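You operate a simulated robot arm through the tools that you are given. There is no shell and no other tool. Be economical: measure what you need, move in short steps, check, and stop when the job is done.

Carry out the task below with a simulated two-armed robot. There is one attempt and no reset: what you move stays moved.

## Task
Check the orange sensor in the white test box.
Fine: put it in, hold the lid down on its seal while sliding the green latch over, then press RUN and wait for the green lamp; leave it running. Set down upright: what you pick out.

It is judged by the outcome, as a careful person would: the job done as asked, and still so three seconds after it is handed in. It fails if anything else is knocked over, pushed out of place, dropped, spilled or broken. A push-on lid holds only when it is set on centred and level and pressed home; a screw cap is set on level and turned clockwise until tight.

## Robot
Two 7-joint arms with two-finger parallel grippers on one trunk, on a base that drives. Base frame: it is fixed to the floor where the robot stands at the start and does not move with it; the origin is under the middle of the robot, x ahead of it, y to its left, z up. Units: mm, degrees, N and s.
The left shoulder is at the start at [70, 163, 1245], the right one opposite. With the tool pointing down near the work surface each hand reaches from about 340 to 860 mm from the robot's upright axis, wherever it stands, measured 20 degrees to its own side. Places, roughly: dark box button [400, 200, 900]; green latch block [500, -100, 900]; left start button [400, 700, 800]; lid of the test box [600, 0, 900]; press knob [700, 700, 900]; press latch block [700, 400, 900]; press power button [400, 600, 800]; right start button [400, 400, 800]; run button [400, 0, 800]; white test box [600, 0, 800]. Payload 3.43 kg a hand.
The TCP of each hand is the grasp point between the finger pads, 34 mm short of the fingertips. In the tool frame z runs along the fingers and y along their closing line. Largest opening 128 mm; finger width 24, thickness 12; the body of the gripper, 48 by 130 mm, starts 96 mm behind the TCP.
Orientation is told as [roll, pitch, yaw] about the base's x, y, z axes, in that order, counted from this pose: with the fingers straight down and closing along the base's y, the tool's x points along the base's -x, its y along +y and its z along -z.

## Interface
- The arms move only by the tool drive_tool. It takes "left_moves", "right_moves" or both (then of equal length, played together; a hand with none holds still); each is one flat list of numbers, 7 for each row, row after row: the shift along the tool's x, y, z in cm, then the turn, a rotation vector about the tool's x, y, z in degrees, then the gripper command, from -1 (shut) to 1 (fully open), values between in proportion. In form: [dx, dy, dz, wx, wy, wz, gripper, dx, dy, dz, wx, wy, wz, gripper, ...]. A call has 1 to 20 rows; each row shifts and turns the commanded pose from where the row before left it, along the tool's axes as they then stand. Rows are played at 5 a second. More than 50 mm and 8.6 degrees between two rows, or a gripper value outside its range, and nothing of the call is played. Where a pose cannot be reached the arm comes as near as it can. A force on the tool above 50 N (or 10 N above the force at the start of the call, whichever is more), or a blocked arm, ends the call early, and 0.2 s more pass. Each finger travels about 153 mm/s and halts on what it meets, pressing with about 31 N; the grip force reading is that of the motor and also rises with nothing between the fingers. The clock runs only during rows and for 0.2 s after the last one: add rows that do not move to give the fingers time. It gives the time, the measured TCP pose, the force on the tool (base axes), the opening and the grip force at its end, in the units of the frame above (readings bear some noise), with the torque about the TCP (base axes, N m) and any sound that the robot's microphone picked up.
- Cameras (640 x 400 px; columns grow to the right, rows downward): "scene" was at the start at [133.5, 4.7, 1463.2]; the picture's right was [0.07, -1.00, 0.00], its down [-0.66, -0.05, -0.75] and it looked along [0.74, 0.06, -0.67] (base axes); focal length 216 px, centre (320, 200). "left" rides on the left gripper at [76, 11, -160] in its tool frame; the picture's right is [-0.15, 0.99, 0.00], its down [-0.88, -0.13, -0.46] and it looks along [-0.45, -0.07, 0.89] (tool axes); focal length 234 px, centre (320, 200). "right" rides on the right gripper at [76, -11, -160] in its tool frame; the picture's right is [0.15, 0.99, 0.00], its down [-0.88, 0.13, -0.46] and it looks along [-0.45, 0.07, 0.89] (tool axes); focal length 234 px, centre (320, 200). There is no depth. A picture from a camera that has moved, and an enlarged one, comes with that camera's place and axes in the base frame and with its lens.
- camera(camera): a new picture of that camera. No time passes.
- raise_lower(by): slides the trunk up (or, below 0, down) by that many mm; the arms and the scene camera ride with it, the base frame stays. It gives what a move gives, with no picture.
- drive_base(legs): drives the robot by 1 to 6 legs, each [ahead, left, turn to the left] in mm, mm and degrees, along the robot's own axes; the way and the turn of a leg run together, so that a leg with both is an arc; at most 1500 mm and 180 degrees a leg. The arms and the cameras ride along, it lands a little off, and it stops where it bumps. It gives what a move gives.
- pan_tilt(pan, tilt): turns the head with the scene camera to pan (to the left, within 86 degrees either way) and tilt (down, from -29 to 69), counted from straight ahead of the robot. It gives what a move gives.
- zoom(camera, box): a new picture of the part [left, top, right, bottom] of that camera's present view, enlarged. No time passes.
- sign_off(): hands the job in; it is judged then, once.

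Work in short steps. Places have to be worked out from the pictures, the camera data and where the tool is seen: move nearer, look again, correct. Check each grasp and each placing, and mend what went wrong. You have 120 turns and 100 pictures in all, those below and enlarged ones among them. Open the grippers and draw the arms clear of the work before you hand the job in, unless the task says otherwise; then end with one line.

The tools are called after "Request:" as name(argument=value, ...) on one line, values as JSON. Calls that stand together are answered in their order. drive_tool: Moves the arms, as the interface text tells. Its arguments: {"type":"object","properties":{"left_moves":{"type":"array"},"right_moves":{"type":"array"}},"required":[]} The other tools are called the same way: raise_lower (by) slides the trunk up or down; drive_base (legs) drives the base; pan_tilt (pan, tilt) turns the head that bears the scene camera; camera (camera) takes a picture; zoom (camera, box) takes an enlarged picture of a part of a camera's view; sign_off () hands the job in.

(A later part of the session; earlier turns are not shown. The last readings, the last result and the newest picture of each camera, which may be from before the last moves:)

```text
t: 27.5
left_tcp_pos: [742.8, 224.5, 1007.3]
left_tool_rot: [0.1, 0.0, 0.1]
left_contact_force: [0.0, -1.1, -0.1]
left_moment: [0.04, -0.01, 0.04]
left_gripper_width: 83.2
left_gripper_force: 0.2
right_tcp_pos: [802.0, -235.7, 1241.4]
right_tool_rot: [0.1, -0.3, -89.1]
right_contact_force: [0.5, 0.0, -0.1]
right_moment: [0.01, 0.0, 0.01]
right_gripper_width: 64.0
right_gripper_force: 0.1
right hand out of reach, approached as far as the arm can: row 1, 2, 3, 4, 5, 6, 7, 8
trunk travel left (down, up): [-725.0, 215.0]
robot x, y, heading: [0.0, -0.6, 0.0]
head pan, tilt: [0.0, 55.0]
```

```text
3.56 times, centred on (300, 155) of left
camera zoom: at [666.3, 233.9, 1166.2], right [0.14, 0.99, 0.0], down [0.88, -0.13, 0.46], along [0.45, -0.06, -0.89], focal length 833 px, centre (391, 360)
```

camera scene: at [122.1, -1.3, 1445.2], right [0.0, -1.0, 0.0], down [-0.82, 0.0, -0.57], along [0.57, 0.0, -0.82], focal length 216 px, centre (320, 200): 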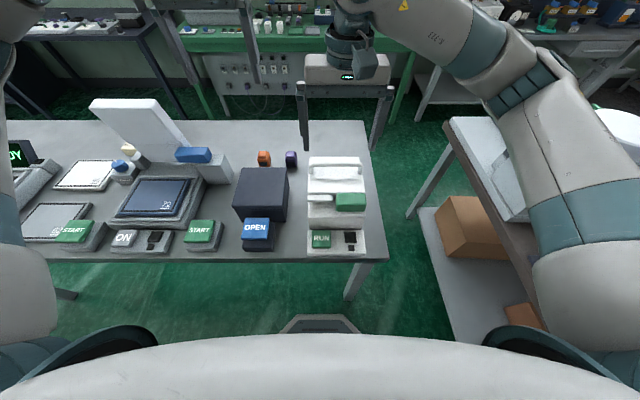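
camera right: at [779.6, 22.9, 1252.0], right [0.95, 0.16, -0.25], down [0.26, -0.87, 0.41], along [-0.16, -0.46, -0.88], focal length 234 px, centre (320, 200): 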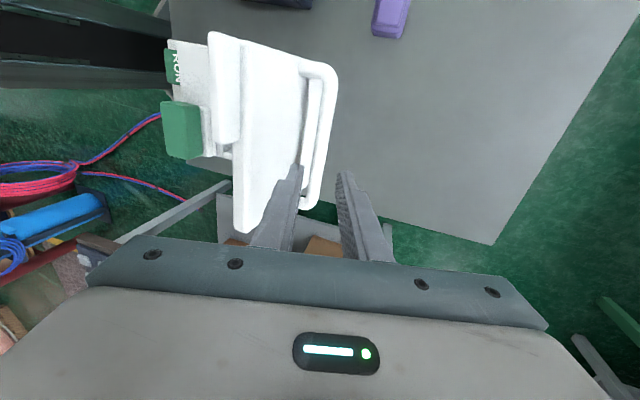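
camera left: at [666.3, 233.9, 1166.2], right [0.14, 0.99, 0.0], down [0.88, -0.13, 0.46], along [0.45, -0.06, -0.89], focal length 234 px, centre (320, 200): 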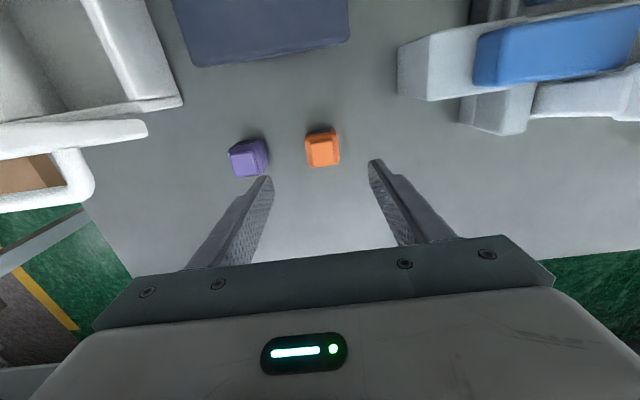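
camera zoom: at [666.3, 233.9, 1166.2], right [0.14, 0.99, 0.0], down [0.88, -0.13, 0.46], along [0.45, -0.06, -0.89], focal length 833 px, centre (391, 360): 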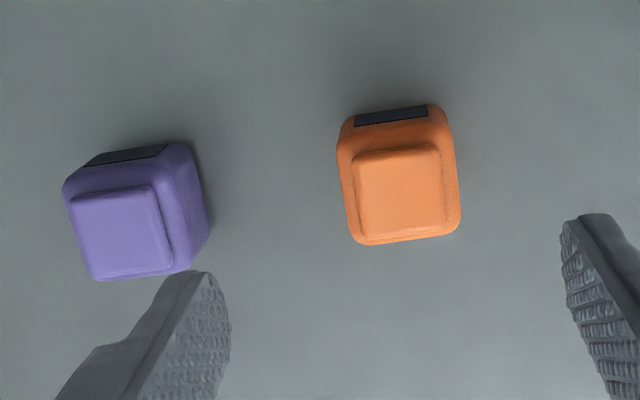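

Sensor is square to the axes, about 45 mm wide, 809–867 mm high, centred at (753, 226). I descend to TCP z≈848 with the fingers 83 mm apart.

Request:
drive_tool(left_moves=[-0.5, 0.08, 4, 0, 0, 0, 0.3, -0.5, 0.08, 4, 0, 0, 0, 0.3, 0, 0, 4, 0, 0, 0, 0.3, 0, 0, 2.5, 0, 0, 0, 0.3, 0, 0, 0, 0, 0, 0, 0.3])

Request:
camera(camera="left")

```text
t: 28.7
left_tcp_pos: [754.6, 226.4, 861.4]
left_tool_rot: [0.0, 0.0, 0.0]
left_contact_force: [-0.2, 0.2, 0.6]
left_moment: [0.0, -0.01, 0.02]
left_gripper_width: 83.5
left_gripper_force: 0.0
right_tcp_pos: [800.7, -234.9, 1241.8]
right_tool_rot: [0.1, -0.4, -89.1]
right_contact_force: [-0.6, -0.9, 0.3]
right_moment: [0.02, -0.03, -0.02]
right_gripper_width: 64.0
right_gripper_force: 0.1
trunk travel left (down, up): [-725.0, 215.0]
robot x, y, heading: [-1.7, 0.9, -0.1]
head pan, tilt: [0.0, 55.0]
```

```text
62 pictures are left
camera left: at [677.9, 236.9, 1020.7], right [0.14, 0.99, 0.0], down [0.88, -0.13, 0.46], along [0.45, -0.07, -0.89], focal length 234 px, centre (320, 200)
```

left: 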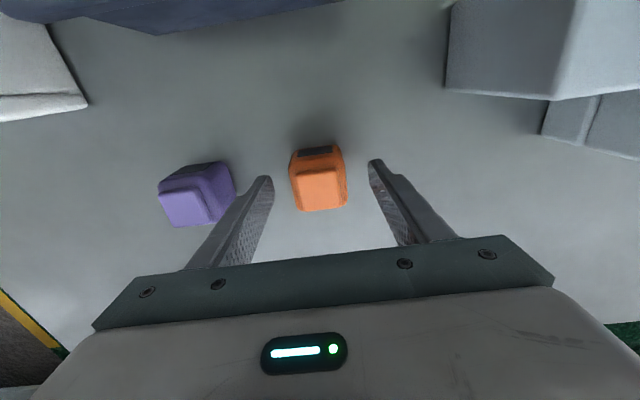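

Well centred in y; x about 4 mm too far. I go down 13 mm and close.

Request:
drive_tool(left_moves=[0.4, 0, 0.7, 0, 0, 0, 0.3, 0, 0, 0.6, 0, 0, 0, 0.3, 0, 0, 0, 0, 0, 0, -0.1, 0, 0, 0, 0, 0, 0, -0.4, 0, 0, 0, 0, 0, 0, -0.6, 0, 0, 0, 0, 0, 0, -0.6])

Request:
camera(camera="left")

```text
t: 30.1
left_tcp_pos: [749.1, 226.7, 850.1]
left_tool_rot: [-0.1, 0.1, 0.1]
left_contact_force: [-0.5, -0.2, -0.5]
left_moment: [-0.01, -0.05, -0.01]
left_gripper_width: 45.2
left_gripper_force: 31.0
right_tcp_pos: [802.3, -234.2, 1241.6]
right_tool_rot: [0.1, -0.4, -89.1]
right_contact_force: [-0.1, 0.2, -0.5]
right_moment: [0.02, 0.0, -0.01]
right_gripper_width: 64.0
right_gripper_force: 0.1
trunk travel left (down, up): [-725.0, 215.0]
robot x, y, heading: [-0.3, 2.7, 0.1]
head pan, tilt: [0.0, 55.0]
```

```text
61 pictures are left
camera left: at [672.5, 237.8, 1008.6], right [0.14, 0.99, 0.0], down [0.88, -0.13, 0.46], along [0.45, -0.07, -0.89], focal length 234 px, centre (320, 200)
```

left: 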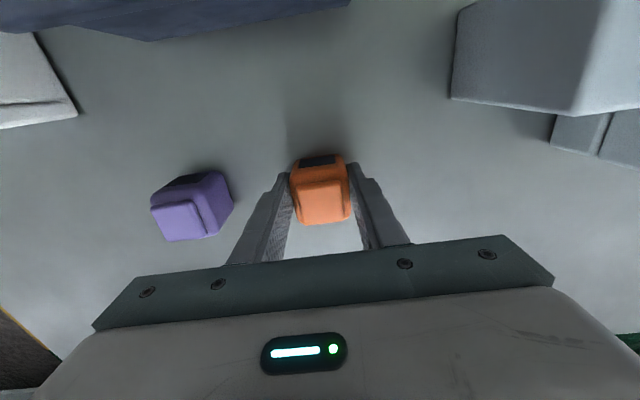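

Sensor gripped at 45 mm. I lift it and bring it back to x≈590, while retracting the right hand to the right and back.

Request:
drive_tool(left_moves=[0, 0, -4, 0, 0, 0, -0.6, 0, 0, -4, 0, 0, 0, -0.6, 0, 0, -4, 0, 0, 0, -0.6, 0, 0, -4, 0, 0, 0, -0.6, 0, 0, -1, 0, 0, 0, -0.6, 4, 0, 0, 0, 0, 0, -0.6, 4, 0, 0, 0, 0, 0, -0.6, 4, 0, 0, 0, 0, 0, -0.6, 3.5, 0, 0, 0, 0, 0, -0.6, 0, 0, 0, 0, 0, 0, -0.6], right_moves=[-1.5, -4, 0, 0, 0, 0, 0, -1.5, -4, 0, 0, 0, 0, 0, -1.5, -4, 0, 0, 0, 0, 0, -1.5, -4, 0, 0, 0, 0, 0, -1.5, -4, 0, 0, 0, 0, 0, -1.5, -4, 0, 0, 0, 0, 0, 0, -4, 0, 0, 0, 0, 0, 0, -4, 0, 0, 0, 0, 0, 0, -4, 0, 0, 0, 0, 0, 0, -4, 0, 0, 0, 0, 0])

Request:
camera(camera="left")

Request:
camera(camera="scene")

```text
t: 32.3
left_tcp_pos: [593.6, 225.0, 1018.1]
left_tool_rot: [0.0, -0.1, 0.2]
left_contact_force: [0.1, 0.0, -1.1]
left_moment: [0.02, 0.06, -0.01]
left_gripper_width: 45.2
left_gripper_force: 30.8
right_tcp_pos: [750.6, -356.1, 1345.9]
right_tool_rot: [0.1, -0.1, -89.0]
right_contact_force: [0.3, 0.3, -0.7]
right_moment: [0.01, 0.02, 0.0]
right_gripper_width: 64.2
right_gripper_force: 0.0
right hand out of reach, approached as far as the arm can: row 1, 2, 3, 4, 5, 6, 7, 8, 9, 10
trunk travel left (down, up): [-725.0, 215.0]
robot x, y, heading: [-0.6, 1.7, -0.1]
head pan, tilt: [0.0, 55.0]
```

```text
60 pictures are left
camera left: at [516.5, 235.4, 1177.2], right [0.14, 0.99, 0.0], down [0.88, -0.13, 0.46], along [0.45, -0.07, -0.89], focal length 234 px, centre (320, 200)
```

left: 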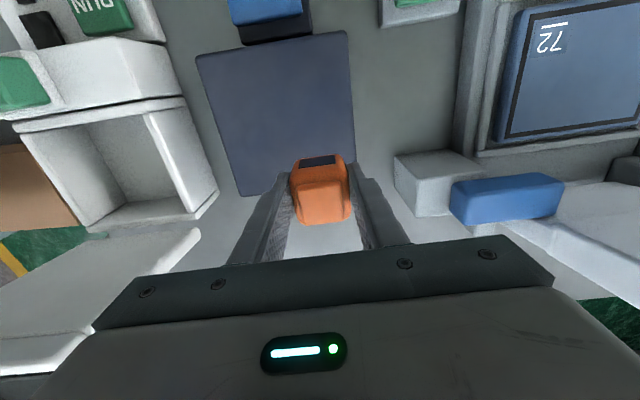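

```text
59 pictures are left
camera scene: at [123.0, -1.6, 1445.1], right [0.0, -1.0, 0.0], down [-0.82, 0.0, -0.57], along [0.57, 0.0, -0.82], focal length 216 px, centre (320, 200)
```

scene: 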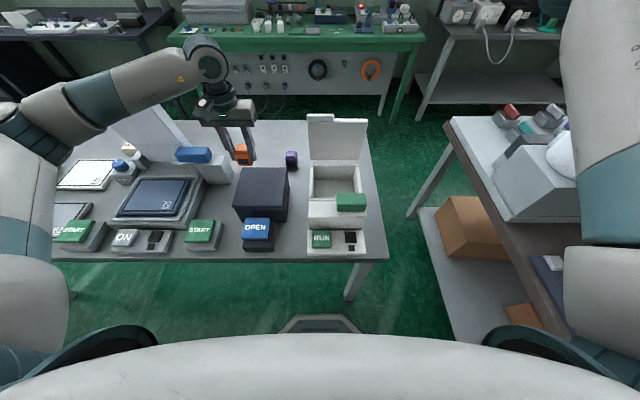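

The sensor hangs well. I carry it over the box opening, whose centre I judge at (584, -54).

Request:
drive_tool(left_moves=[0.1, -4, 0, 0, 0, 0, -0.6, 0.1, -4, 0, 0, 0, 0, -0.6, 0.1, -4, 0, 0, 0, 0, -0.6, 0.1, -4, 0, 0, 0, 0, -0.6, 0.1, -4, 0, 0, 0, 0, -0.6, 0.1, -4, 0, 0, 0, 0, -0.6, 0.1, -3.9, 0, 0, 0, 0, -0.6, 0, 0, 0, 0, 0, 0, -0.6])

Request:
camera(camera="left")

Request:
zoom(camera="scene", box=[220, 60, 400, 260])

```text
t: 34.1
left_tcp_pos: [587.9, -49.4, 1018.0]
left_tool_rot: [0.1, -0.1, 0.2]
left_contact_force: [0.8, -0.2, -1.0]
left_moment: [-0.05, 0.03, 0.02]
left_gripper_width: 45.1
left_gripper_force: 30.8
right_tcp_pos: [749.1, -356.0, 1346.1]
right_tool_rot: [0.2, -0.4, -89.1]
right_contact_force: [0.1, 0.5, -0.7]
right_moment: [-0.03, 0.0, 0.03]
right_gripper_width: 64.0
right_gripper_force: 0.0
trunk travel left (down, up): [-725.0, 215.0]
robot x, y, heading: [-0.1, 0.3, 0.2]
head pan, tilt: [0.0, 55.0]
```

```text
58 pictures are left
camera left: at [511.2, -38.6, 1177.2], right [0.14, 0.99, 0.0], down [0.88, -0.13, 0.46], along [0.45, -0.07, -0.89], focal length 234 px, centre (320, 200)
```

left: 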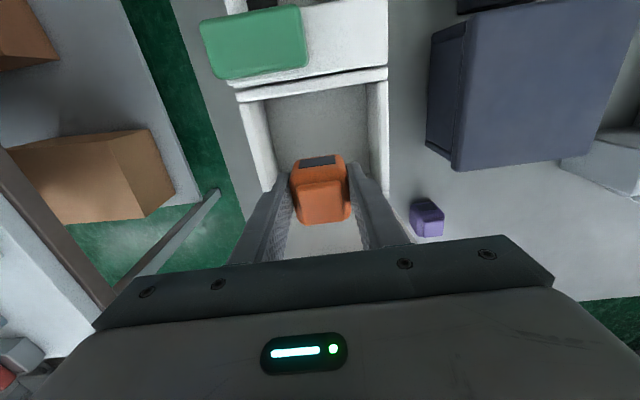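

```text
2.00 times, centred on (310, 160) of scene
camera zoom: at [122.4, 0.3, 1445.1], right [0.0, -1.0, 0.0], down [-0.82, 0.0, -0.57], along [0.57, 0.0, -0.82], focal length 432 px, centre (340, 280)
```

zoom: 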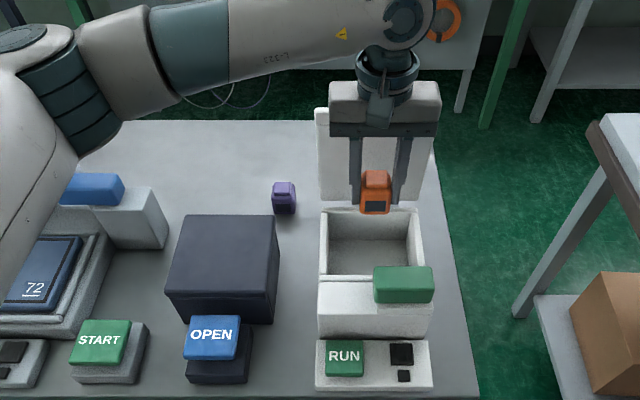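

Aligned over the opening. I lower to about TCP z 875, then check.

Request:
drive_tool(left_moves=[0.2, -0.2, 4, 0, 0, 0, -0.6, 0.2, -0.2, 4, 0, 0, 0, -0.6, 0, 0, 3, 0, 0, 0, -0.6, 0, 0, 2, 0, 0, 0, -0.6, 0, 0, 1.3, 0, 0, 0, -0.6, 0, 0, 0, 0, 0, 0, -0.6])

Request:
camera(camera="left")

Request:
zoom(camera="scene", box=[270, 100, 400, 260])

```text
t: 35.5
left_tcp_pos: [582.7, -56.0, 876.9]
left_tool_rot: [0.0, 0.0, 0.1]
left_contact_force: [-0.1, 0.4, -1.9]
left_moment: [-0.02, -0.01, 0.02]
left_gripper_width: 45.2
left_gripper_force: 31.3
right_tcp_pos: [748.0, -356.7, 1347.3]
right_tool_rot: [0.0, -0.4, -89.1]
right_contact_force: [0.1, 0.1, 0.0]
right_moment: [-0.03, 0.0, 0.01]
right_gripper_width: 63.7
right_gripper_force: 0.0
trunk travel left (down, up): [-725.0, 215.0]
robot x, y, heading: [-1.3, 3.0, 0.3]
head pan, tilt: [0.0, 55.0]
```

```text
56 pictures are left
camera left: at [506.5, -46.0, 1036.4], right [0.14, 0.99, 0.0], down [0.88, -0.13, 0.46], along [0.45, -0.07, -0.89], focal length 234 px, centre (320, 200)
```

left: 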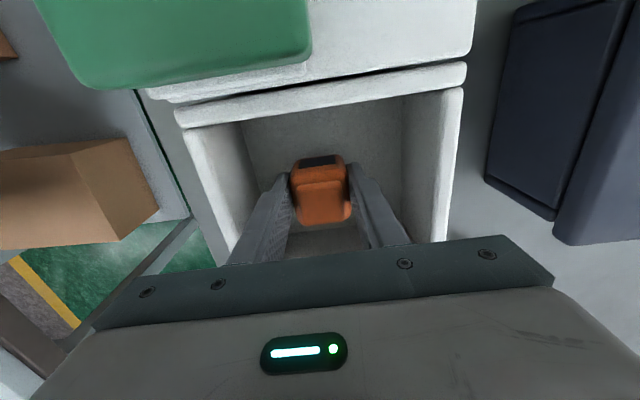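

```text
2.50 times, centred on (335, 180) of scene
camera zoom: at [122.4, -0.9, 1445.1], right [0.0, -1.0, 0.0], down [-0.82, 0.0, -0.57], along [0.57, 0.0, -0.82], focal length 540 px, centre (282, 250)
```

zoom: 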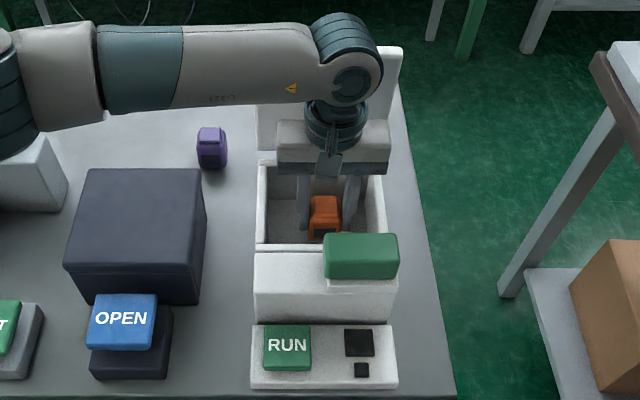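

Centred inside the box. I lower in 2–3 mm steps until the force shows contact with the floor.

Request:
drive_tool(left_moves=[0, 0, 0.3, 0, 0, 0, -0.6, 0, 0, 0.3, 0, 0, 0, -0.6, 0, 0, 0.3, 0, 0, 0, -0.6, 0, 0, 0.2, 0, 0, 0, -0.6, 0, 0, 0, 0, 0, 0, -0.6])

```text
t: 36.7
left_tcp_pos: [583.8, -56.0, 866.3]
left_tool_rot: [0.0, 0.0, 0.1]
left_contact_force: [-0.2, -0.4, -0.7]
left_moment: [0.01, -0.02, -0.01]
left_gripper_width: 45.1
left_gripper_force: 30.9
right_tcp_pos: [750.2, -356.3, 1346.1]
right_tool_rot: [0.1, -0.4, -89.1]
right_contact_force: [-0.5, 0.8, -0.9]
right_moment: [-0.02, 0.0, -0.02]
right_gripper_width: 63.9
right_gripper_force: 0.1
trunk travel left (down, up): [-725.0, 215.0]
robot x, y, heading: [-2.9, -3.2, 0.1]
head pan, tilt: [0.0, 55.0]
```

Request:
drive_tool(left_moves=[0, 0, 0.2, 0, 0, 0, -0.6, 0, 0, 0.2, 0, 0, 0, -0.6, 0, 0, 0.2, 0, 0, 0, -0.6, 0, 0, 0, 0, 0, 0, -0.6])

```text
t: 37.7
left_tcp_pos: [584.3, -56.8, 861.3]
left_tool_rot: [-0.1, -0.1, 0.1]
left_contact_force: [3.0, -0.3, 21.2]
left_moment: [0.03, -0.11, -0.03]
left_gripper_width: 45.6
left_gripper_force: 31.1
right_tcp_pos: [747.6, -355.0, 1347.1]
right_tool_rot: [0.2, -0.4, -89.1]
right_contact_force: [0.4, -0.9, 0.4]
right_moment: [0.0, 0.0, 0.02]
right_gripper_width: 63.8
right_gripper_force: 0.1
trunk travel left (down, up): [-725.0, 215.0]
robot x, y, heading: [0.3, -0.2, 0.0]
head pan, tilt: [0.0, 55.0]
```

The sensor is on the floor (21 N up). I ease up 1 mm, open to ~80 mm, and lift out.

Request:
drive_tool(left_moves=[0, 0, -0.1, 0, 0, 0, -0.6, 0, 0, 0, 0, 0, 0, -0.2, 0, 0, 0, 0, 0, 0, 0.1, 0, 0, 0, 0, 0, 0, 0.2, 0, 0, 0, 0, 0, 0, 0.2, 0, 0, -3, 0, 0, 0, 0.2, 0, 0, -4, 0, 0, 0, 0.2, 0, 0, -4, 0, 0, 0, 0.2, 0, 0, -4, 0, 0, 0, 0.2, 0, 0, 0, 0, 0, 0, 0.2])

Request:
camera(camera="left")

```text
t: 39.9
left_tcp_pos: [582.9, -55.2, 1009.6]
left_tool_rot: [0.0, -0.1, 0.1]
left_contact_force: [1.2, 0.2, -0.5]
left_moment: [-0.03, 0.03, 0.01]
left_gripper_width: 77.1
left_gripper_force: 0.2
right_tcp_pos: [749.7, -356.2, 1346.1]
right_tool_rot: [0.1, -0.5, -89.1]
right_contact_force: [-0.3, -0.4, -0.5]
right_moment: [0.02, 0.02, 0.02]
right_gripper_width: 64.2
right_gripper_force: 0.0
trunk travel left (down, up): [-725.0, 215.0]
robot x, y, heading: [0.2, 2.2, 0.1]
head pan, tilt: [0.0, 55.0]
```

```text
54 pictures are left
camera left: at [506.4, -45.1, 1168.4], right [0.14, 0.99, 0.0], down [0.88, -0.13, 0.46], along [0.45, -0.07, -0.89], focal length 234 px, centre (320, 200)
```

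left: 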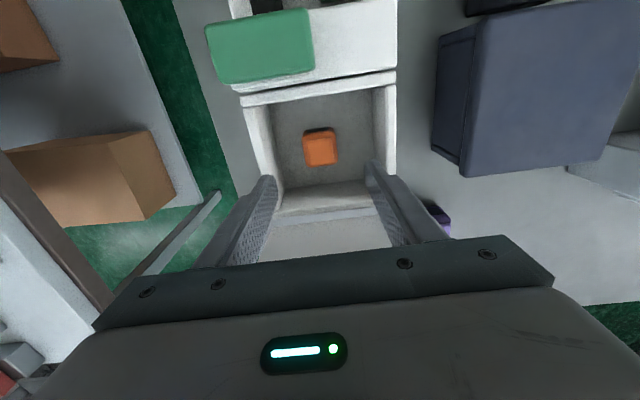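

The sensor stands upright in the box. To close the lid I'll take the left hand, fingers shut, up over the lid and down behind it above the bar, then push it shut.

Request:
drive_tool(left_moves=[0, 0, -4, 0, 0, 0, -0.4, 0, 0, -4, 0, 0, 0, -1, 0, 0, -4, 0, 0, 0, -1, 0, 0, -4, 0, 0, 0, -1, -4, 0.1, 0, 0, 0, 0, -1, -4, 0.1, 0, 0, 0, 0, -1, -4, 0.1, 0, 0, 0, 0, -1, -4, 0.1, 0, 0, 0, 0, -1, -2, 0.1, 0, 0, 0, 0, -1, 0, 0, 0, 0, 0, 0, -1])

Request:
camera(camera="left")

Request:
zoom(camera="scene", box=[240, 20, 420, 200])

```text
t: 42.1
left_tcp_pos: [762.6, -48.1, 1170.9]
left_tool_rot: [-0.2, 0.0, 0.2]
left_contact_force: [0.0, -0.8, -0.4]
left_moment: [-0.04, 0.0, 0.0]
left_gripper_width: 0.2
left_gripper_force: 30.6
right_tcp_pos: [748.8, -354.5, 1347.8]
right_tool_rot: [0.1, -0.4, -89.2]
right_contact_force: [-0.1, 0.7, -0.4]
right_moment: [-0.04, 0.0, -0.02]
right_gripper_width: 64.0
right_gripper_force: 0.1
trunk travel left (down, up): [-725.0, 215.0]
robot x, y, heading: [0.1, -0.8, 0.2]
head pan, tilt: [0.0, 55.0]
```

```text
53 pictures are left
camera left: at [685.4, -38.0, 1330.8], right [0.14, 0.99, 0.0], down [0.88, -0.13, 0.46], along [0.45, -0.07, -0.89], focal length 234 px, centre (320, 200)
```

left: 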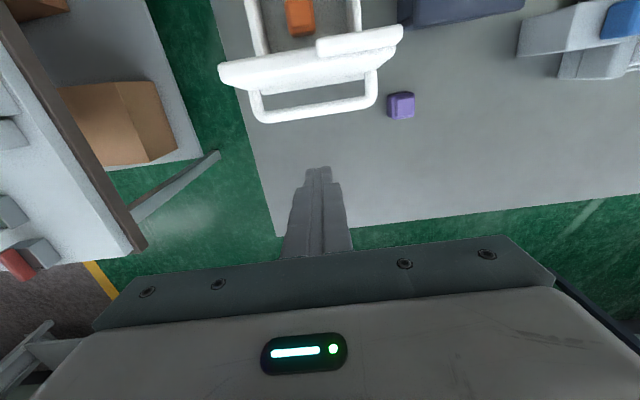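

```text
2.22 times, centred on (330, 110) of scene
camera zoom: at [122.1, 0.6, 1445.2], right [0.0, -1.0, 0.0], down [-0.82, 0.0, -0.57], along [0.57, 0.0, -0.82], focal length 480 px, centre (298, 400)
```

zoom: 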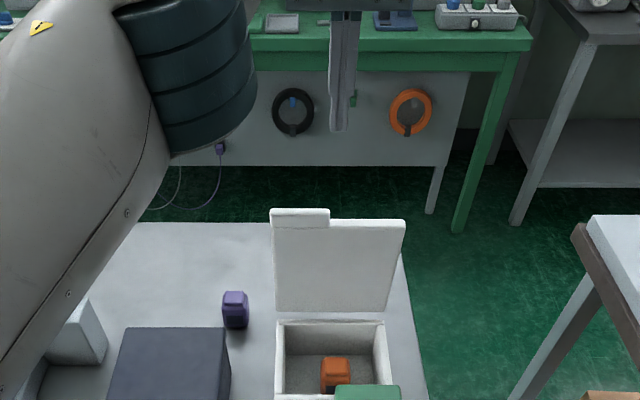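

Clear view: lid's outer top edge near x≈690, bar at x≈722. I descend behind it to TCP z≈1055 (fingertips ~1021, above the bar).

Request:
drive_tool(left_moves=[0, 0, 4, 0, 0, 0, -1, 0, 0, 4, 0, 0, 0, -1, 0, 0, 3.5, 0, 0, 0, -1, 1.5, 0, 0, 0, 0, 0, -1, 1.5, 0, 0, 0, 0, 0, -1, 1, 0, 0, 0, 0, 0, -1, 0, 0, 0, 0, 0, 0, -1])

Request:
camera(camera="left")

```text
t: 43.7
left_tcp_pos: [722.6, -51.3, 1056.4]
left_tool_rot: [0.1, 0.0, 0.1]
left_contact_force: [-0.2, 0.1, -0.1]
left_moment: [0.0, 0.02, -0.01]
left_gripper_width: 0.0
left_gripper_force: 31.2
right_tcp_pos: [747.8, -355.9, 1346.3]
right_tool_rot: [0.0, -0.5, -89.0]
right_contact_force: [-0.5, 0.3, -0.2]
right_moment: [0.0, -0.02, 0.01]
right_gripper_width: 63.9
right_gripper_force: 0.0
trunk travel left (down, up): [-725.0, 215.0]
robot x, y, heading: [-0.3, -1.1, -0.1]
head pan, tilt: [0.0, 55.0]
```

```text
51 pictures are left
camera left: at [646.0, -40.2, 1215.5], right [0.14, 0.99, 0.0], down [0.88, -0.13, 0.46], along [0.45, -0.07, -0.89], focal length 234 px, centre (320, 200)
```

left: 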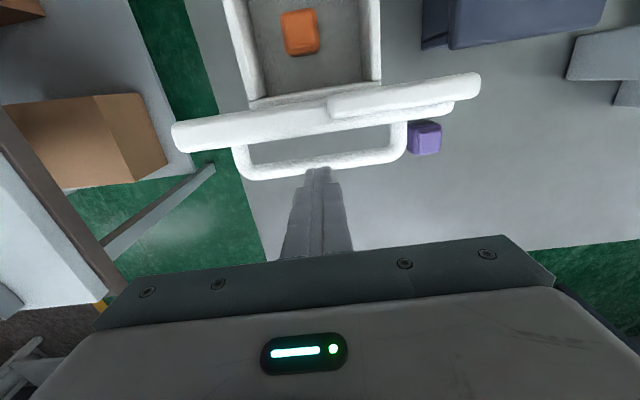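

No contact yet. I push the lid toward −x following the hinge arc to about 60°.

Request:
drive_tool(left_moves=[0.9, 0, 0.3, 0, 0, 0, -1, 0.9, 0, 0.3, 0, 0, 0, -1, 1.1, 0, 0, 0, 0, 0, -1, 1.1, 0, 0, 0, 0, 0, -1, 1.2, 0, 0, 0, 0, 0, -1, 1.1, 0, 0.25, 0, 0, 0, -1, 1.1, 0, 0.25, 0, 0, 0, -1, 1.1, 0, 0.3, 0, 0, 0, -1, 0, 0, 0, 0, 0, 0, -1])

Request:
camera(camera="left")

Request:
zoom(camera="scene", box=[240, 80, 420, 260])

```text
t: 45.7
left_tcp_pos: [639.4, -51.4, 1040.9]
left_tool_rot: [-0.1, 0.0, 0.0]
left_contact_force: [0.0, -0.5, -0.8]
left_moment: [0.02, 0.02, 0.03]
left_gripper_width: 0.0
left_gripper_force: 31.0
right_tcp_pos: [749.1, -355.9, 1347.7]
right_tool_rot: [0.1, -0.4, -89.1]
right_contact_force: [1.0, -0.2, 0.9]
right_moment: [0.0, 0.03, -0.02]
right_gripper_width: 64.0
right_gripper_force: 0.1
trunk travel left (down, up): [-725.0, 215.0]
robot x, y, heading: [-2.3, -1.8, -0.1]
head pan, tilt: [0.0, 55.0]
```

```text
50 pictures are left
camera left: at [562.9, -41.2, 1200.5], right [0.14, 0.99, 0.0], down [0.88, -0.13, 0.46], along [0.45, -0.07, -0.89], focal length 234 px, centre (320, 200)
```

left: 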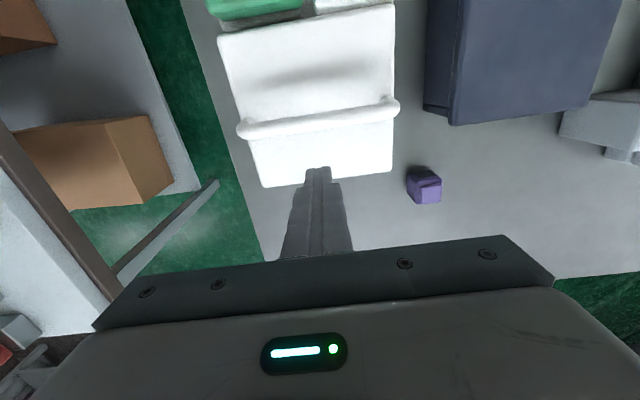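

```text
2.22 times, centred on (330, 170) of scene
camera zoom: at [122.5, -0.9, 1445.1], right [0.0, -1.0, 0.0], down [-0.82, 0.0, -0.57], along [0.57, 0.0, -0.82], focal length 480 px, centre (298, 267)
```

zoom: 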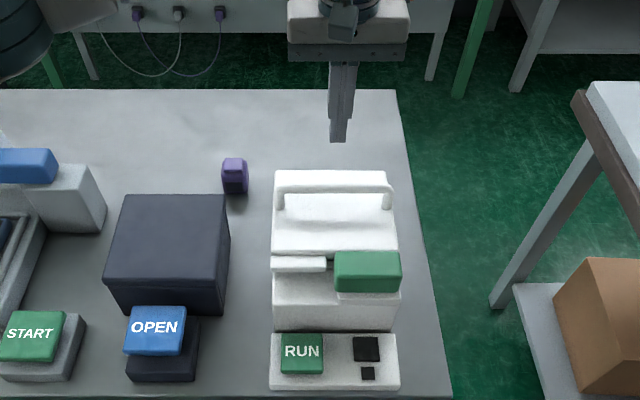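

The lid swung shut on its own and lies in place with the tab in front. Now I bring the right hand round (yaw back to 0) and down toward the latch side.

Request:
drive_tool(right_moves=[0, 0, 2, 0, 0, -7.5, -1, 0, 0, 2, 0, 0, -7.5, -1, 0, 0, 2, 0, 0, -7.5, -1, 0, 0, 2, 0, 0, -7.5, -1, 0, 0, 2, 0, 0, -7.5, -1, 0, 0, 2, 0, 0, -7.5, -1, 0, 0, 2, 0, 0, -7.5, -1, 0, 0, 2, 0, 0, -7.5, -1, 0, 0, 2, 0, 0, -7.5, -1, 0, 0, 2, 0, 0, -7.5, -1, 0, 0, 2, 0, 0, -7.5, -1, 0, 0, 2, 0, 0, -6.5, -1])

Request:
zoom(camera="left", box=[180, 0, 440, 200])

```text
t: 48.3
left_tcp_pos: [639.5, -51.3, 1039.8]
left_tool_rot: [0.0, 0.1, 0.1]
left_contact_force: [0.3, 0.5, 0.3]
left_moment: [-0.01, 0.05, 0.03]
left_gripper_width: 0.2
left_gripper_force: 31.0
right_tcp_pos: [807.6, -373.8, 1127.9]
right_tool_rot: [-0.4, 0.3, -0.8]
right_contact_force: [0.2, 0.1, -0.1]
right_moment: [0.01, 0.05, -0.01]
right_gripper_width: 0.2
right_gripper_force: 31.0
right hand out of reach, approached as far as the arm can: row 1, 2, 3, 4, 5, 6, 7, 8, 9, 10, 12
trunk travel left (down, up): [-725.0, 215.0]
robot x, y, heading: [-2.8, -0.0, -0.0]
head pan, tilt: [0.0, 55.0]
```

```text
2.00 times, centred on (310, 100) of left
camera zoom: at [564.4, -41.5, 1199.8], right [0.14, 0.99, 0.0], down [0.88, -0.13, 0.45], along [0.45, -0.07, -0.89], focal length 468 px, centre (340, 400)
```

zoom: 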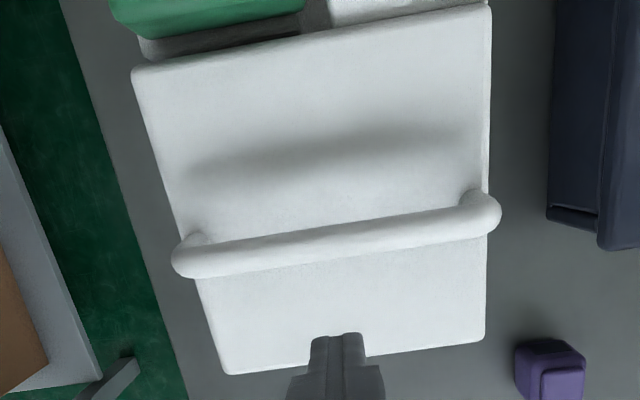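

Request:
drive_tool(right_moves=[3.9, 1.0, 0.8, 0, 0, 0, -1, 3.9, 1.0, 0.8, 0, 0, 0, -1, 3.9, 1.0, 0.8, 0, 0, 0, -1, 3.9, 1.0, 0.8, 0, 0, 0, -1, 3.9, 1.0, 0.8, 0, 0, 0, -1, 3.9, 1.0, 0.8, 0, 0, 0, -1, 3.9, 1.0, 0.8, 0, 0, 0, -1, 3.9, 1.0, 0.8, 0, 0, 0, -1, 0, 0, 0, 0, 0, 0, -1])

Request:
camera(camera="right")

```text
t: 50.3
left_tcp_pos: [639.0, -50.7, 1040.1]
left_tool_rot: [0.0, 0.0, 0.0]
left_contact_force: [0.1, -0.7, 0.4]
left_moment: [-0.01, 0.0, 0.01]
left_gripper_width: 0.0
left_gripper_force: 31.1
right_tcp_pos: [493.9, -292.0, 1064.4]
right_tool_rot: [-0.4, -0.2, -0.1]
right_contact_force: [1.0, -0.3, -0.1]
right_moment: [0.02, 0.02, -0.04]
right_gripper_width: 0.0
right_gripper_force: 30.8
trunk travel left (down, up): [-725.0, 215.0]
robot x, y, heading: [-3.9, 3.1, 0.0]
head pan, tilt: [0.0, 55.0]
```

```text
47 pictures are left
camera right: at [418.0, -302.4, 1224.5], right [-0.14, 0.99, -0.01], down [0.88, 0.13, 0.46], along [0.45, 0.06, -0.89], focal length 234 px, centre (320, 200)
```

right: 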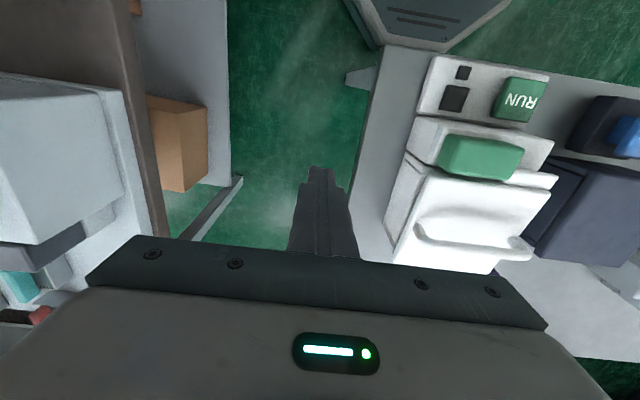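

I tilt the right hand 35° (wrist leaning to the right, fingertips toward +y) and zoom on the latch.

Request:
drive_tool(right_moves=[0, 0, 0, -7, 0, 0, -1, 0, 0, 0, -7, 0, 0, -1, 0, 0, 0, -7, 0, 0, -1, 0, 0, 0, -7, 0, 0, -1, 0, 0, 0, -7, 0, 0, -1, 0, 0, 0, 0, 0, 0, -1])

Request:
camera(camera="right")

Request:
zoom(camera="scene", box=[280, 130, 400, 260])

```text
t: 51.7
left_tcp_pos: [640.5, -51.0, 1040.8]
left_tool_rot: [0.0, -0.1, 0.1]
left_contact_force: [0.2, 0.2, 0.3]
left_moment: [-0.02, -0.02, 0.01]
left_gripper_width: 0.0
left_gripper_force: 31.1
right_tcp_pos: [494.3, -289.8, 1063.5]
right_tool_rot: [34.6, -0.3, 0.0]
right_contact_force: [0.8, -0.7, 0.8]
right_moment: [0.0, 0.02, -0.03]
right_gripper_width: 0.0
right_gripper_force: 31.1
trunk travel left (down, up): [-725.0, 215.0]
robot x, y, heading: [-1.2, -0.3, 0.0]
head pan, tilt: [0.0, 55.0]
```

```text
46 pictures are left
camera right: at [418.0, -391.0, 1187.6], right [-0.15, 0.81, 0.56], down [0.88, -0.15, 0.45], along [0.45, 0.56, -0.69], focal length 234 px, centre (320, 200)
```

right: 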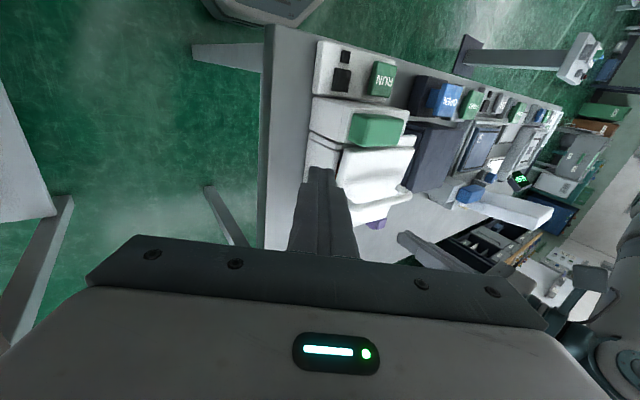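

```text
3.08 times, centred on (340, 195) of scene
camera zoom: at [122.4, -0.4, 1445.1], right [0.0, -1.0, 0.0], down [-0.82, 0.0, -0.57], along [0.57, 0.0, -0.82], focal length 665 px, centre (258, 215)
```

zoom: 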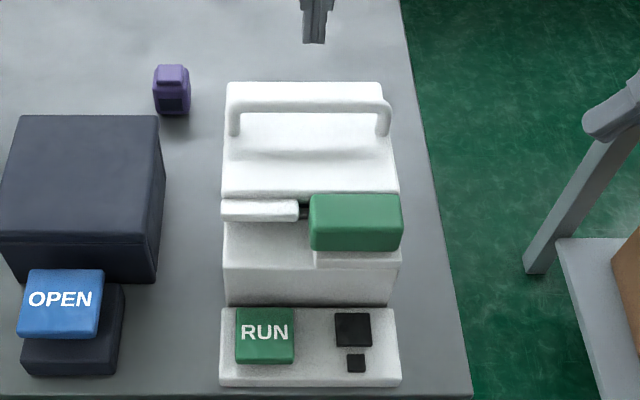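

Request:
zoom(camera="right", box=[290, 80, 440, 210])

```text
3.08 times, centred on (365, 145) of right
camera zoom: at [418.0, -391.0, 1187.6], right [-0.15, 0.81, 0.56], down [0.88, -0.15, 0.45], along [0.45, 0.56, -0.69], focal length 720 px, centre (182, 369)
```

zoom: 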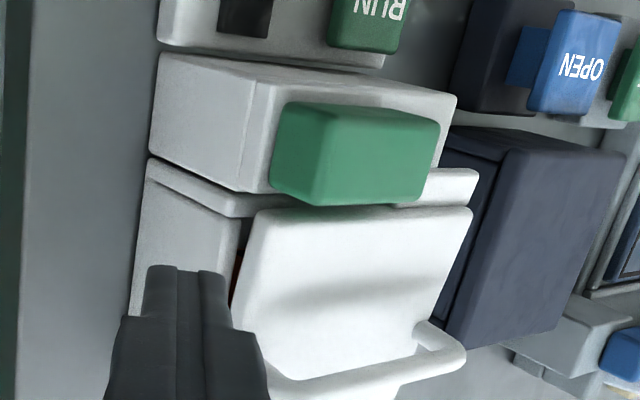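

The lid sits slightly ajar, as expected. The latch block spans about y −131…−50, x 456–492, z 910–945. I bring the right fingertips just beyond its right face.

Request:
drive_tool(right_moves=[0.5, 1.3, 2.8, 0, 0, 0, -1, 0.5, 1.3, 2.8, 0, 0, 0, -1, 0.5, 1.3, 2.8, 0, 0, 0, -1, 0.5, 1.2, 2.6, 0, 0, 0, -1, 0, -1, 1.4, 0, 0, 0, -1, 0, -1, 1.4, 0, 0, 0, -1, 0, -0.8, 1.2, 0, 0, 0, -1, 0, 0, 0, 0, 0, 0, -1])

Request:
camera(camera="right")

Request:
zoom(camera="scene", box=[280, 130, 400, 260])

```text
t: 53.5
left_tcp_pos: [639.4, -52.3, 1041.1]
left_tool_rot: [0.0, -0.1, 0.2]
left_contact_force: [-0.1, 0.7, 0.1]
left_moment: [0.02, -0.01, 0.03]
left_gripper_width: 0.0
left_gripper_force: 31.1
right_tcp_pos: [474.7, -187.2, 949.1]
right_tool_rot: [34.5, -0.2, -0.1]
right_contact_force: [0.0, 0.6, -0.1]
right_moment: [0.02, -0.02, 0.0]
right_gripper_width: 0.0
right_gripper_force: 30.7
trunk travel left (down, up): [-725.0, 215.0]
robot x, y, heading: [3.5, 2.7, -0.1]
head pan, tilt: [0.0, 55.0]
```

```text
43 pictures are left
camera right: at [397.5, -287.6, 1075.7], right [-0.15, 0.81, 0.56], down [0.88, -0.15, 0.45], along [0.45, 0.56, -0.69], focal length 234 px, centre (320, 200)
```

right: 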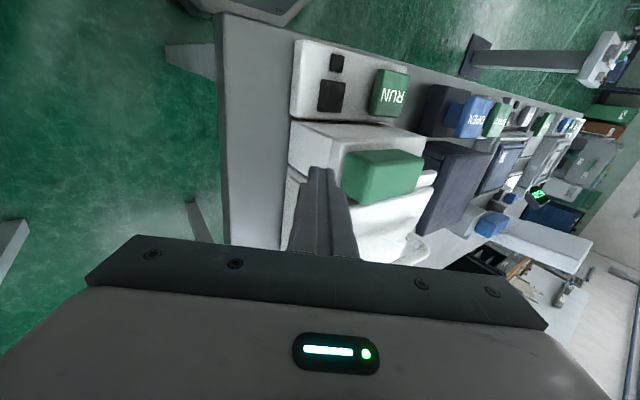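

```text
3.08 times, centred on (340, 195) of scene
camera zoom: at [122.1, -1.0, 1445.2], right [0.0, -1.0, 0.0], down [-0.82, 0.0, -0.57], along [0.57, 0.0, -0.82], focal length 665 px, centre (258, 215)
```

zoom: 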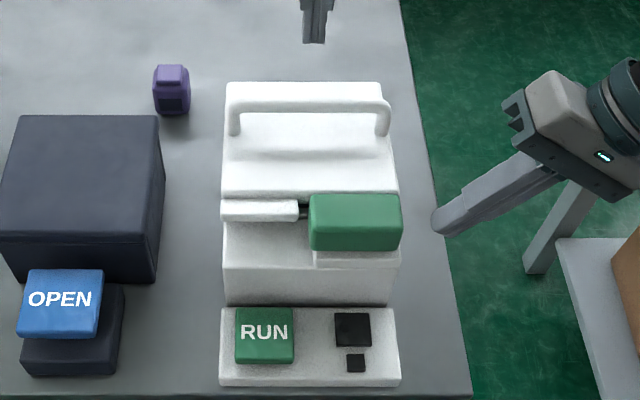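

Fingertips line up with the latch's right face. Now the left hand moves above the bar at (598, -18) and down to just above it.

Request:
drive_tool(left_moves=[2, 1.6, 0, 0, 0, 0, -1, 2.1, 1.8, 0, 0, 0, 0, -1, 0, 0, 2, 0, 0, 0, -1, 0, 0, 2, 0, 0, 0, -1, 0, 0, 0, 0, 0, 0, -1])

Request:
camera(camera="left")

```text
t: 54.7
left_tcp_pos: [596.7, -18.0, 1001.8]
left_tool_rot: [0.0, 0.1, 0.3]
left_contact_force: [0.4, -0.1, 0.4]
left_moment: [0.0, 0.0, 0.02]
left_gripper_width: 0.0
left_gripper_force: 31.2
right_tcp_pos: [473.3, -188.9, 950.0]
right_tool_rot: [34.6, -0.2, -0.1]
right_contact_force: [0.3, -0.1, -0.4]
right_moment: [-0.04, 0.01, 0.0]
right_gripper_width: 0.0
right_gripper_force: 31.1
trunk travel left (down, up): [-725.0, 215.0]
robot x, y, heading: [1.1, 0.7, -0.1]
head pan, tilt: [0.0, 55.0]
```

```text
41 pictures are left
camera left: at [520.2, -7.1, 1160.8], right [0.14, 0.99, 0.0], down [0.88, -0.13, 0.46], along [0.45, -0.07, -0.89], focal length 234 px, centre (320, 200)
```

left: 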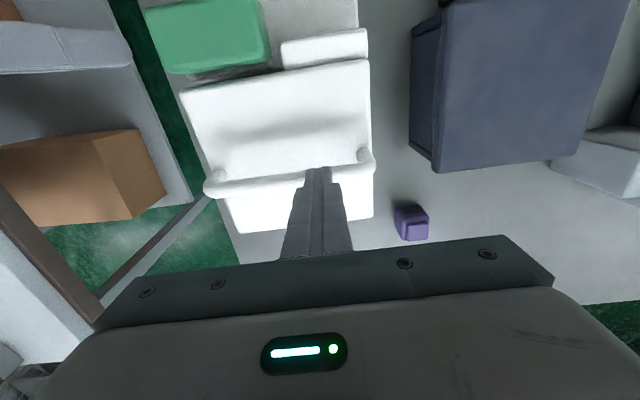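

Tip is right above the bar. I press down slowly.

Request:
drive_tool(left_moves=[0, 0, 0.5, 0, 0, 0, -1, 0, 0, 0.5, 0, 0, 0, -1, 0, 0, 0.3, 0, 0, 0, -1, 0, 0, 0.3, 0, 0, 0, -1, 0, 0, 0, 0, 0, 0, -1])

```text
t: 55.9
left_tcp_pos: [593.9, -17.4, 990.3]
left_tool_rot: [-0.1, -0.4, 0.1]
left_contact_force: [-15.5, 2.6, 37.2]
left_moment: [0.16, 0.43, -0.07]
left_gripper_width: 0.0
left_gripper_force: 31.2
right_tcp_pos: [469.3, -186.7, 953.1]
right_tool_rot: [34.6, -0.5, -0.1]
right_contact_force: [0.0, 0.9, 0.1]
right_moment: [0.0, 0.0, -0.01]
right_gripper_width: 0.4
right_gripper_force: 31.3
trunk travel left (down, up): [-725.0, 215.0]
robot x, y, heading: [3.5, -3.1, -0.0]
head pan, tilt: [0.0, 55.0]
```

Request:
zoom(camera="right", box=[270, 90, 450, 230])

Request:
zoom(camera="scene", box=[290, 140, 380, 230])

```text
2.86 times, centred on (360, 160) of right
camera zoom: at [392.6, -287.2, 1078.3], right [-0.15, 0.81, 0.56], down [0.88, -0.15, 0.46], along [0.46, 0.56, -0.69], focal length 669 px, centre (206, 314)
```

zoom: 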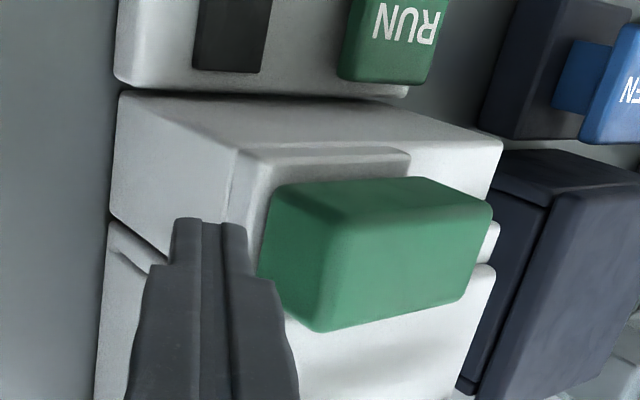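

```text
4.44 times, centred on (335, 185) of scene
camera zoom: at [115.4, -0.3, 1446.1], right [0.0, -1.0, 0.0], down [-0.82, 0.0, -0.58], along [0.58, 0.0, -0.82], focal length 960 px, centre (253, 267)
```

zoom: 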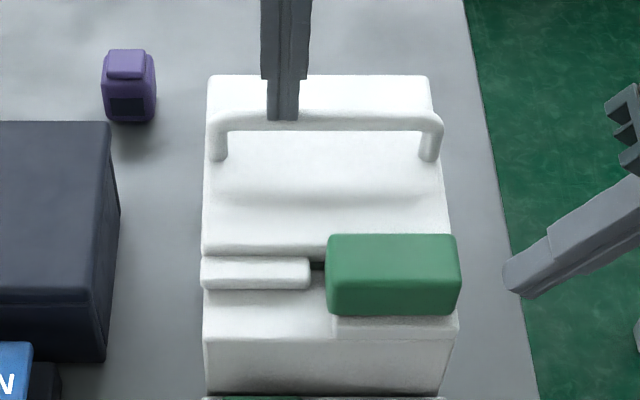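

Pressing on the bar has little leverage. I'll instead press on the lid plate near its front edge at about (545, 3): more sealing force and next to the tab.

Request:
drive_tool(left_moves=[0, 0, -2, 0, 0, 0, -1, 2.6, 1, 0, 0, 0, 0, -1, 2.5, 1, 0, 0, 0, 0, -1, 0, 0, 2, 0, 0, 0, -1, 0, 0, 1.5, 0, 0, 0, -1, 0, 0, 1, 0, 0, 0, -1, 0, 0, 0, 0, 0, 0, -1])

Request:
camera(camera="left")

```text
t: 57.5
left_tcp_pos: [546.3, 1.8, 960.8]
left_tool_rot: [0.0, 0.1, 0.1]
left_contact_force: [-0.2, -0.2, -0.6]
left_moment: [0.0, 0.01, -0.01]
left_gripper_width: 0.0
left_gripper_force: 31.4
right_tcp_pos: [472.7, -187.7, 950.0]
right_tool_rot: [34.6, -0.2, -0.1]
right_contact_force: [0.0, 0.0, 1.1]
right_moment: [-0.06, -0.01, 0.02]
right_gripper_width: 0.0
right_gripper_force: 31.1
trunk travel left (down, up): [-725.0, 215.0]
robot x, y, heading: [0.6, -1.0, 0.1]
head pan, tilt: [0.0, 55.0]
```

```text
38 pictures are left
camera left: at [469.6, 13.2, 1120.4], right [0.14, 0.99, 0.0], down [0.88, -0.13, 0.46], along [0.45, -0.07, -0.89], focal length 234 px, centre (320, 200)
```

left: 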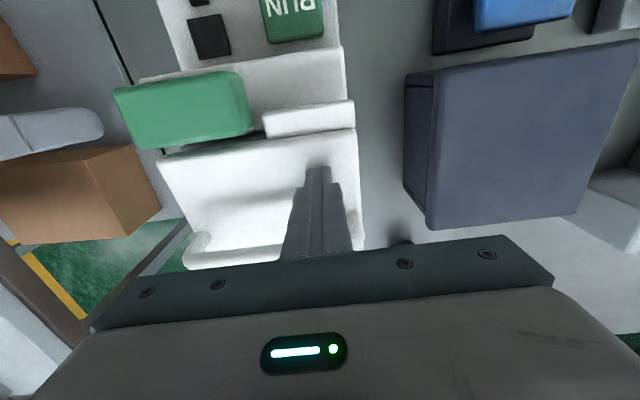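

Request:
drive_tool(left_moves=[0, 0, 0.4, 0, 0, 0, -1, 0, 0, 0.3, 0, 0, 0, -1, 0, 0, 0.3, 0, 0, 0, -1, 0, 0, 0.2, 0, 0, 0, -1, 0, 0, 0.2, 0, 0, 0, -1, 0, 0, 0, 0, 0, 0, -1])

```text
t: 58.9
left_tcp_pos: [544.5, 2.0, 946.4]
left_tool_rot: [0.0, -0.1, 0.1]
left_contact_force: [-4.4, 1.2, 8.8]
left_moment: [0.05, 0.27, -0.03]
left_gripper_width: 0.0
left_gripper_force: 31.1
right_tcp_pos: [472.2, -187.4, 950.8]
right_tool_rot: [34.7, -0.3, -0.1]
right_contact_force: [-0.3, 1.0, 0.4]
right_moment: [-0.01, 0.05, 0.03]
right_gripper_width: 0.2
right_gripper_force: 30.8
trunk travel left (down, up): [-725.0, 215.0]
robot x, y, heading: [-2.0, -0.9, 0.1]
head pan, tilt: [0.0, 55.0]
```

Touching with ~9 N at fingertip z≈912. I press further in 1–2 mm steps.

Request:
drive_tool(left_moves=[0, 0, 0.2, 0, 0, 0, -1, 0, 0, 0.2, 0, 0, 0, -1, 0, 0, 0.2, 0, 0, 0, -1, 0, 0, 0, 0, 0, 0, -1])

Request:
zoom(camera="left", box=[100, 60, 400, 220])

```text
t: 59.8
left_tcp_pos: [545.8, 1.8, 948.0]
left_tool_rot: [-0.3, -0.5, 0.1]
left_contact_force: [-13.0, 5.6, 25.7]
left_moment: [0.27, 0.74, -0.02]
left_gripper_width: 0.1
left_gripper_force: 31.1
right_tcp_pos: [472.0, -186.2, 950.9]
right_tool_rot: [34.5, -0.3, -0.1]
right_contact_force: [-0.5, -1.4, -0.3]
right_moment: [-0.04, -0.01, -0.02]
right_gripper_width: 0.0
right_gripper_force: 31.2
trunk travel left (down, up): [-725.0, 215.0]
robot x, y, heading: [-0.7, 3.9, 0.2]
head pan, tilt: [0.0, 55.0]
stopped in row 4 (left hand): the force on the tool passed its limit at 52 N (the readings are from after the stop); the commanded pose is now the measured one
```

```text
2.13 times, centred on (250, 140) of left
camera zoom: at [467.5, 13.8, 1105.5], right [0.15, 0.99, 0.0], down [0.88, -0.13, 0.46], along [0.46, -0.07, -0.89], focal length 500 px, centre (469, 328)
```

zoom: 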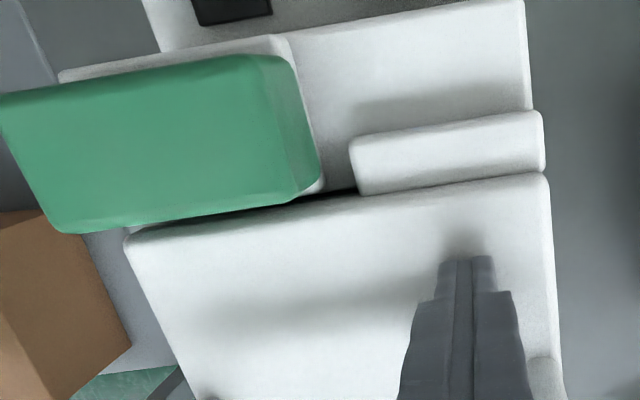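

The lid reached a hard stop (52 N peak) and is now held with ~26 N. I keep holding it, adding a touch, and push the latch +y with the right hand.

Request:
drive_tool(left_moves=[0, 0, 0.1, 0, 0, 0, -1, 0, 0, 0, 0, 0, 0, -1, 0, 0, 0, 0, 0, 0, -1, 0, 0, 0, 0, 0, 0, -1, 0, 0, 0, 0, 0, 0, -1, 0, 0, 0, 0, 0, 0, -1, 0, 0, 0, 0, 0, 0, -1, 0, 0, 0, 0, 0, 0, -1], right_moves=[0, 0.82, 0.57, 0, 0, 0, -1, 0, 0.82, 0.57, 0, 0, 0, -1, 0, 0.41, 0.28, 0, 0, 0, -1, 0, 0.41, 0.28, 0, 0, 0, -1, 0, 0.41, 0.28, 0, 0, 0, -1, 0, 0.41, 0.28, 0, 0, 0, -1, 0, 0.41, 0.28, 0, 0, 0, -1, 0, 0, 0, 0, 0, 0, -1])

Request:
zoom(camera="left", box=[60, 20, 400, 220])

```text
t: 61.0
left_tcp_pos: [545.8, 2.1, 947.7]
left_tool_rot: [-0.4, -0.6, 0.1]
left_contact_force: [-14.8, 6.1, 27.8]
left_moment: [0.27, 0.8, -0.02]
left_gripper_width: 0.0
left_gripper_force: 30.3
right_tcp_pos: [471.5, -154.6, 950.4]
right_tool_rot: [34.6, -0.5, 0.0]
right_contact_force: [1.0, -0.7, 0.0]
right_moment: [0.0, 0.01, 0.02]
right_gripper_width: 0.1
right_gripper_force: 31.0
trunk travel left (down, up): [-725.0, 215.0]
robot x, y, heading: [-3.7, -0.7, 0.2]
head pan, tilt: [0.0, 55.0]
stopped in row 5 (left hand): the force on the tool passed its limit at 50 N (the readings are from after the stop); the commanded pose is now the measured one
```

```text
1.88 times, centred on (230, 120) of left
camera zoom: at [468.0, 13.7, 1105.3], right [0.15, 0.99, -0.01], down [0.88, -0.13, 0.47], along [0.46, -0.07, -0.88], focal length 441 px, centre (489, 351)
```

zoom: 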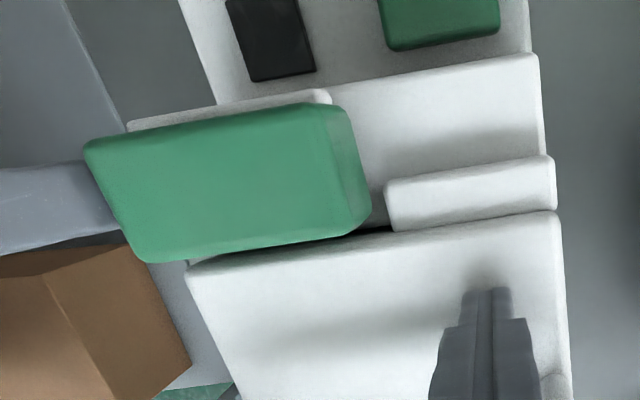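

Request:
drive_tool(right_moves=[0, 0.41, 0.28, 0, 0, 0, -1, 0, 0.41, 0.28, 0, 0, 0, -1, 0, 0.41, 0.28, 0, 0, 0, -1, 0, 0.41, 0.28, 0, 0, 0, -1, 0, 0.41, 0.28, 0, 0, 0, -1, 0, 0.41, 0.28, 0, 0, 0, -1, 0, 0, 0, 0, 0, 0, -1])

Request:
zoom(camera="left", box=[60, 20, 400, 220])

```text
t: 62.6
left_tcp_pos: [545.3, 0.3, 946.9]
left_tool_rot: [0.0, -0.9, 0.2]
left_contact_force: [-2.8, 19.4, 39.2]
left_moment: [0.68, 0.52, -0.2]
left_gripper_width: 0.0
left_gripper_force: 31.2
right_tcp_pos: [473.3, -128.4, 952.0]
right_tool_rot: [34.5, -0.4, -0.3]
right_contact_force: [-5.0, -34.1, 10.6]
right_moment: [-0.44, 0.12, 0.16]
right_gripper_width: 0.1
right_gripper_force: 30.8
trunk travel left (down, up): [-725.0, 215.0]
robot x, y, heading: [1.7, 0.3, 0.1]
head pan, tilt: [0.0, 55.0]
```

```text
1.88 times, centred on (230, 120) of left
camera zoom: at [467.7, 11.2, 1104.8], right [0.14, 0.99, 0.0], down [0.87, -0.13, 0.47], along [0.46, -0.07, -0.88], focal length 441 px, centre (489, 351)
```

zoom: 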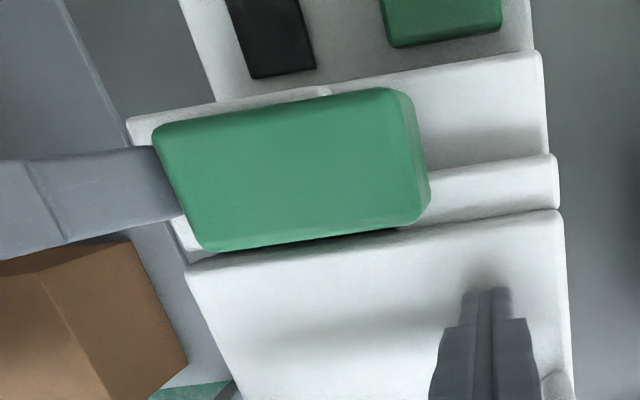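

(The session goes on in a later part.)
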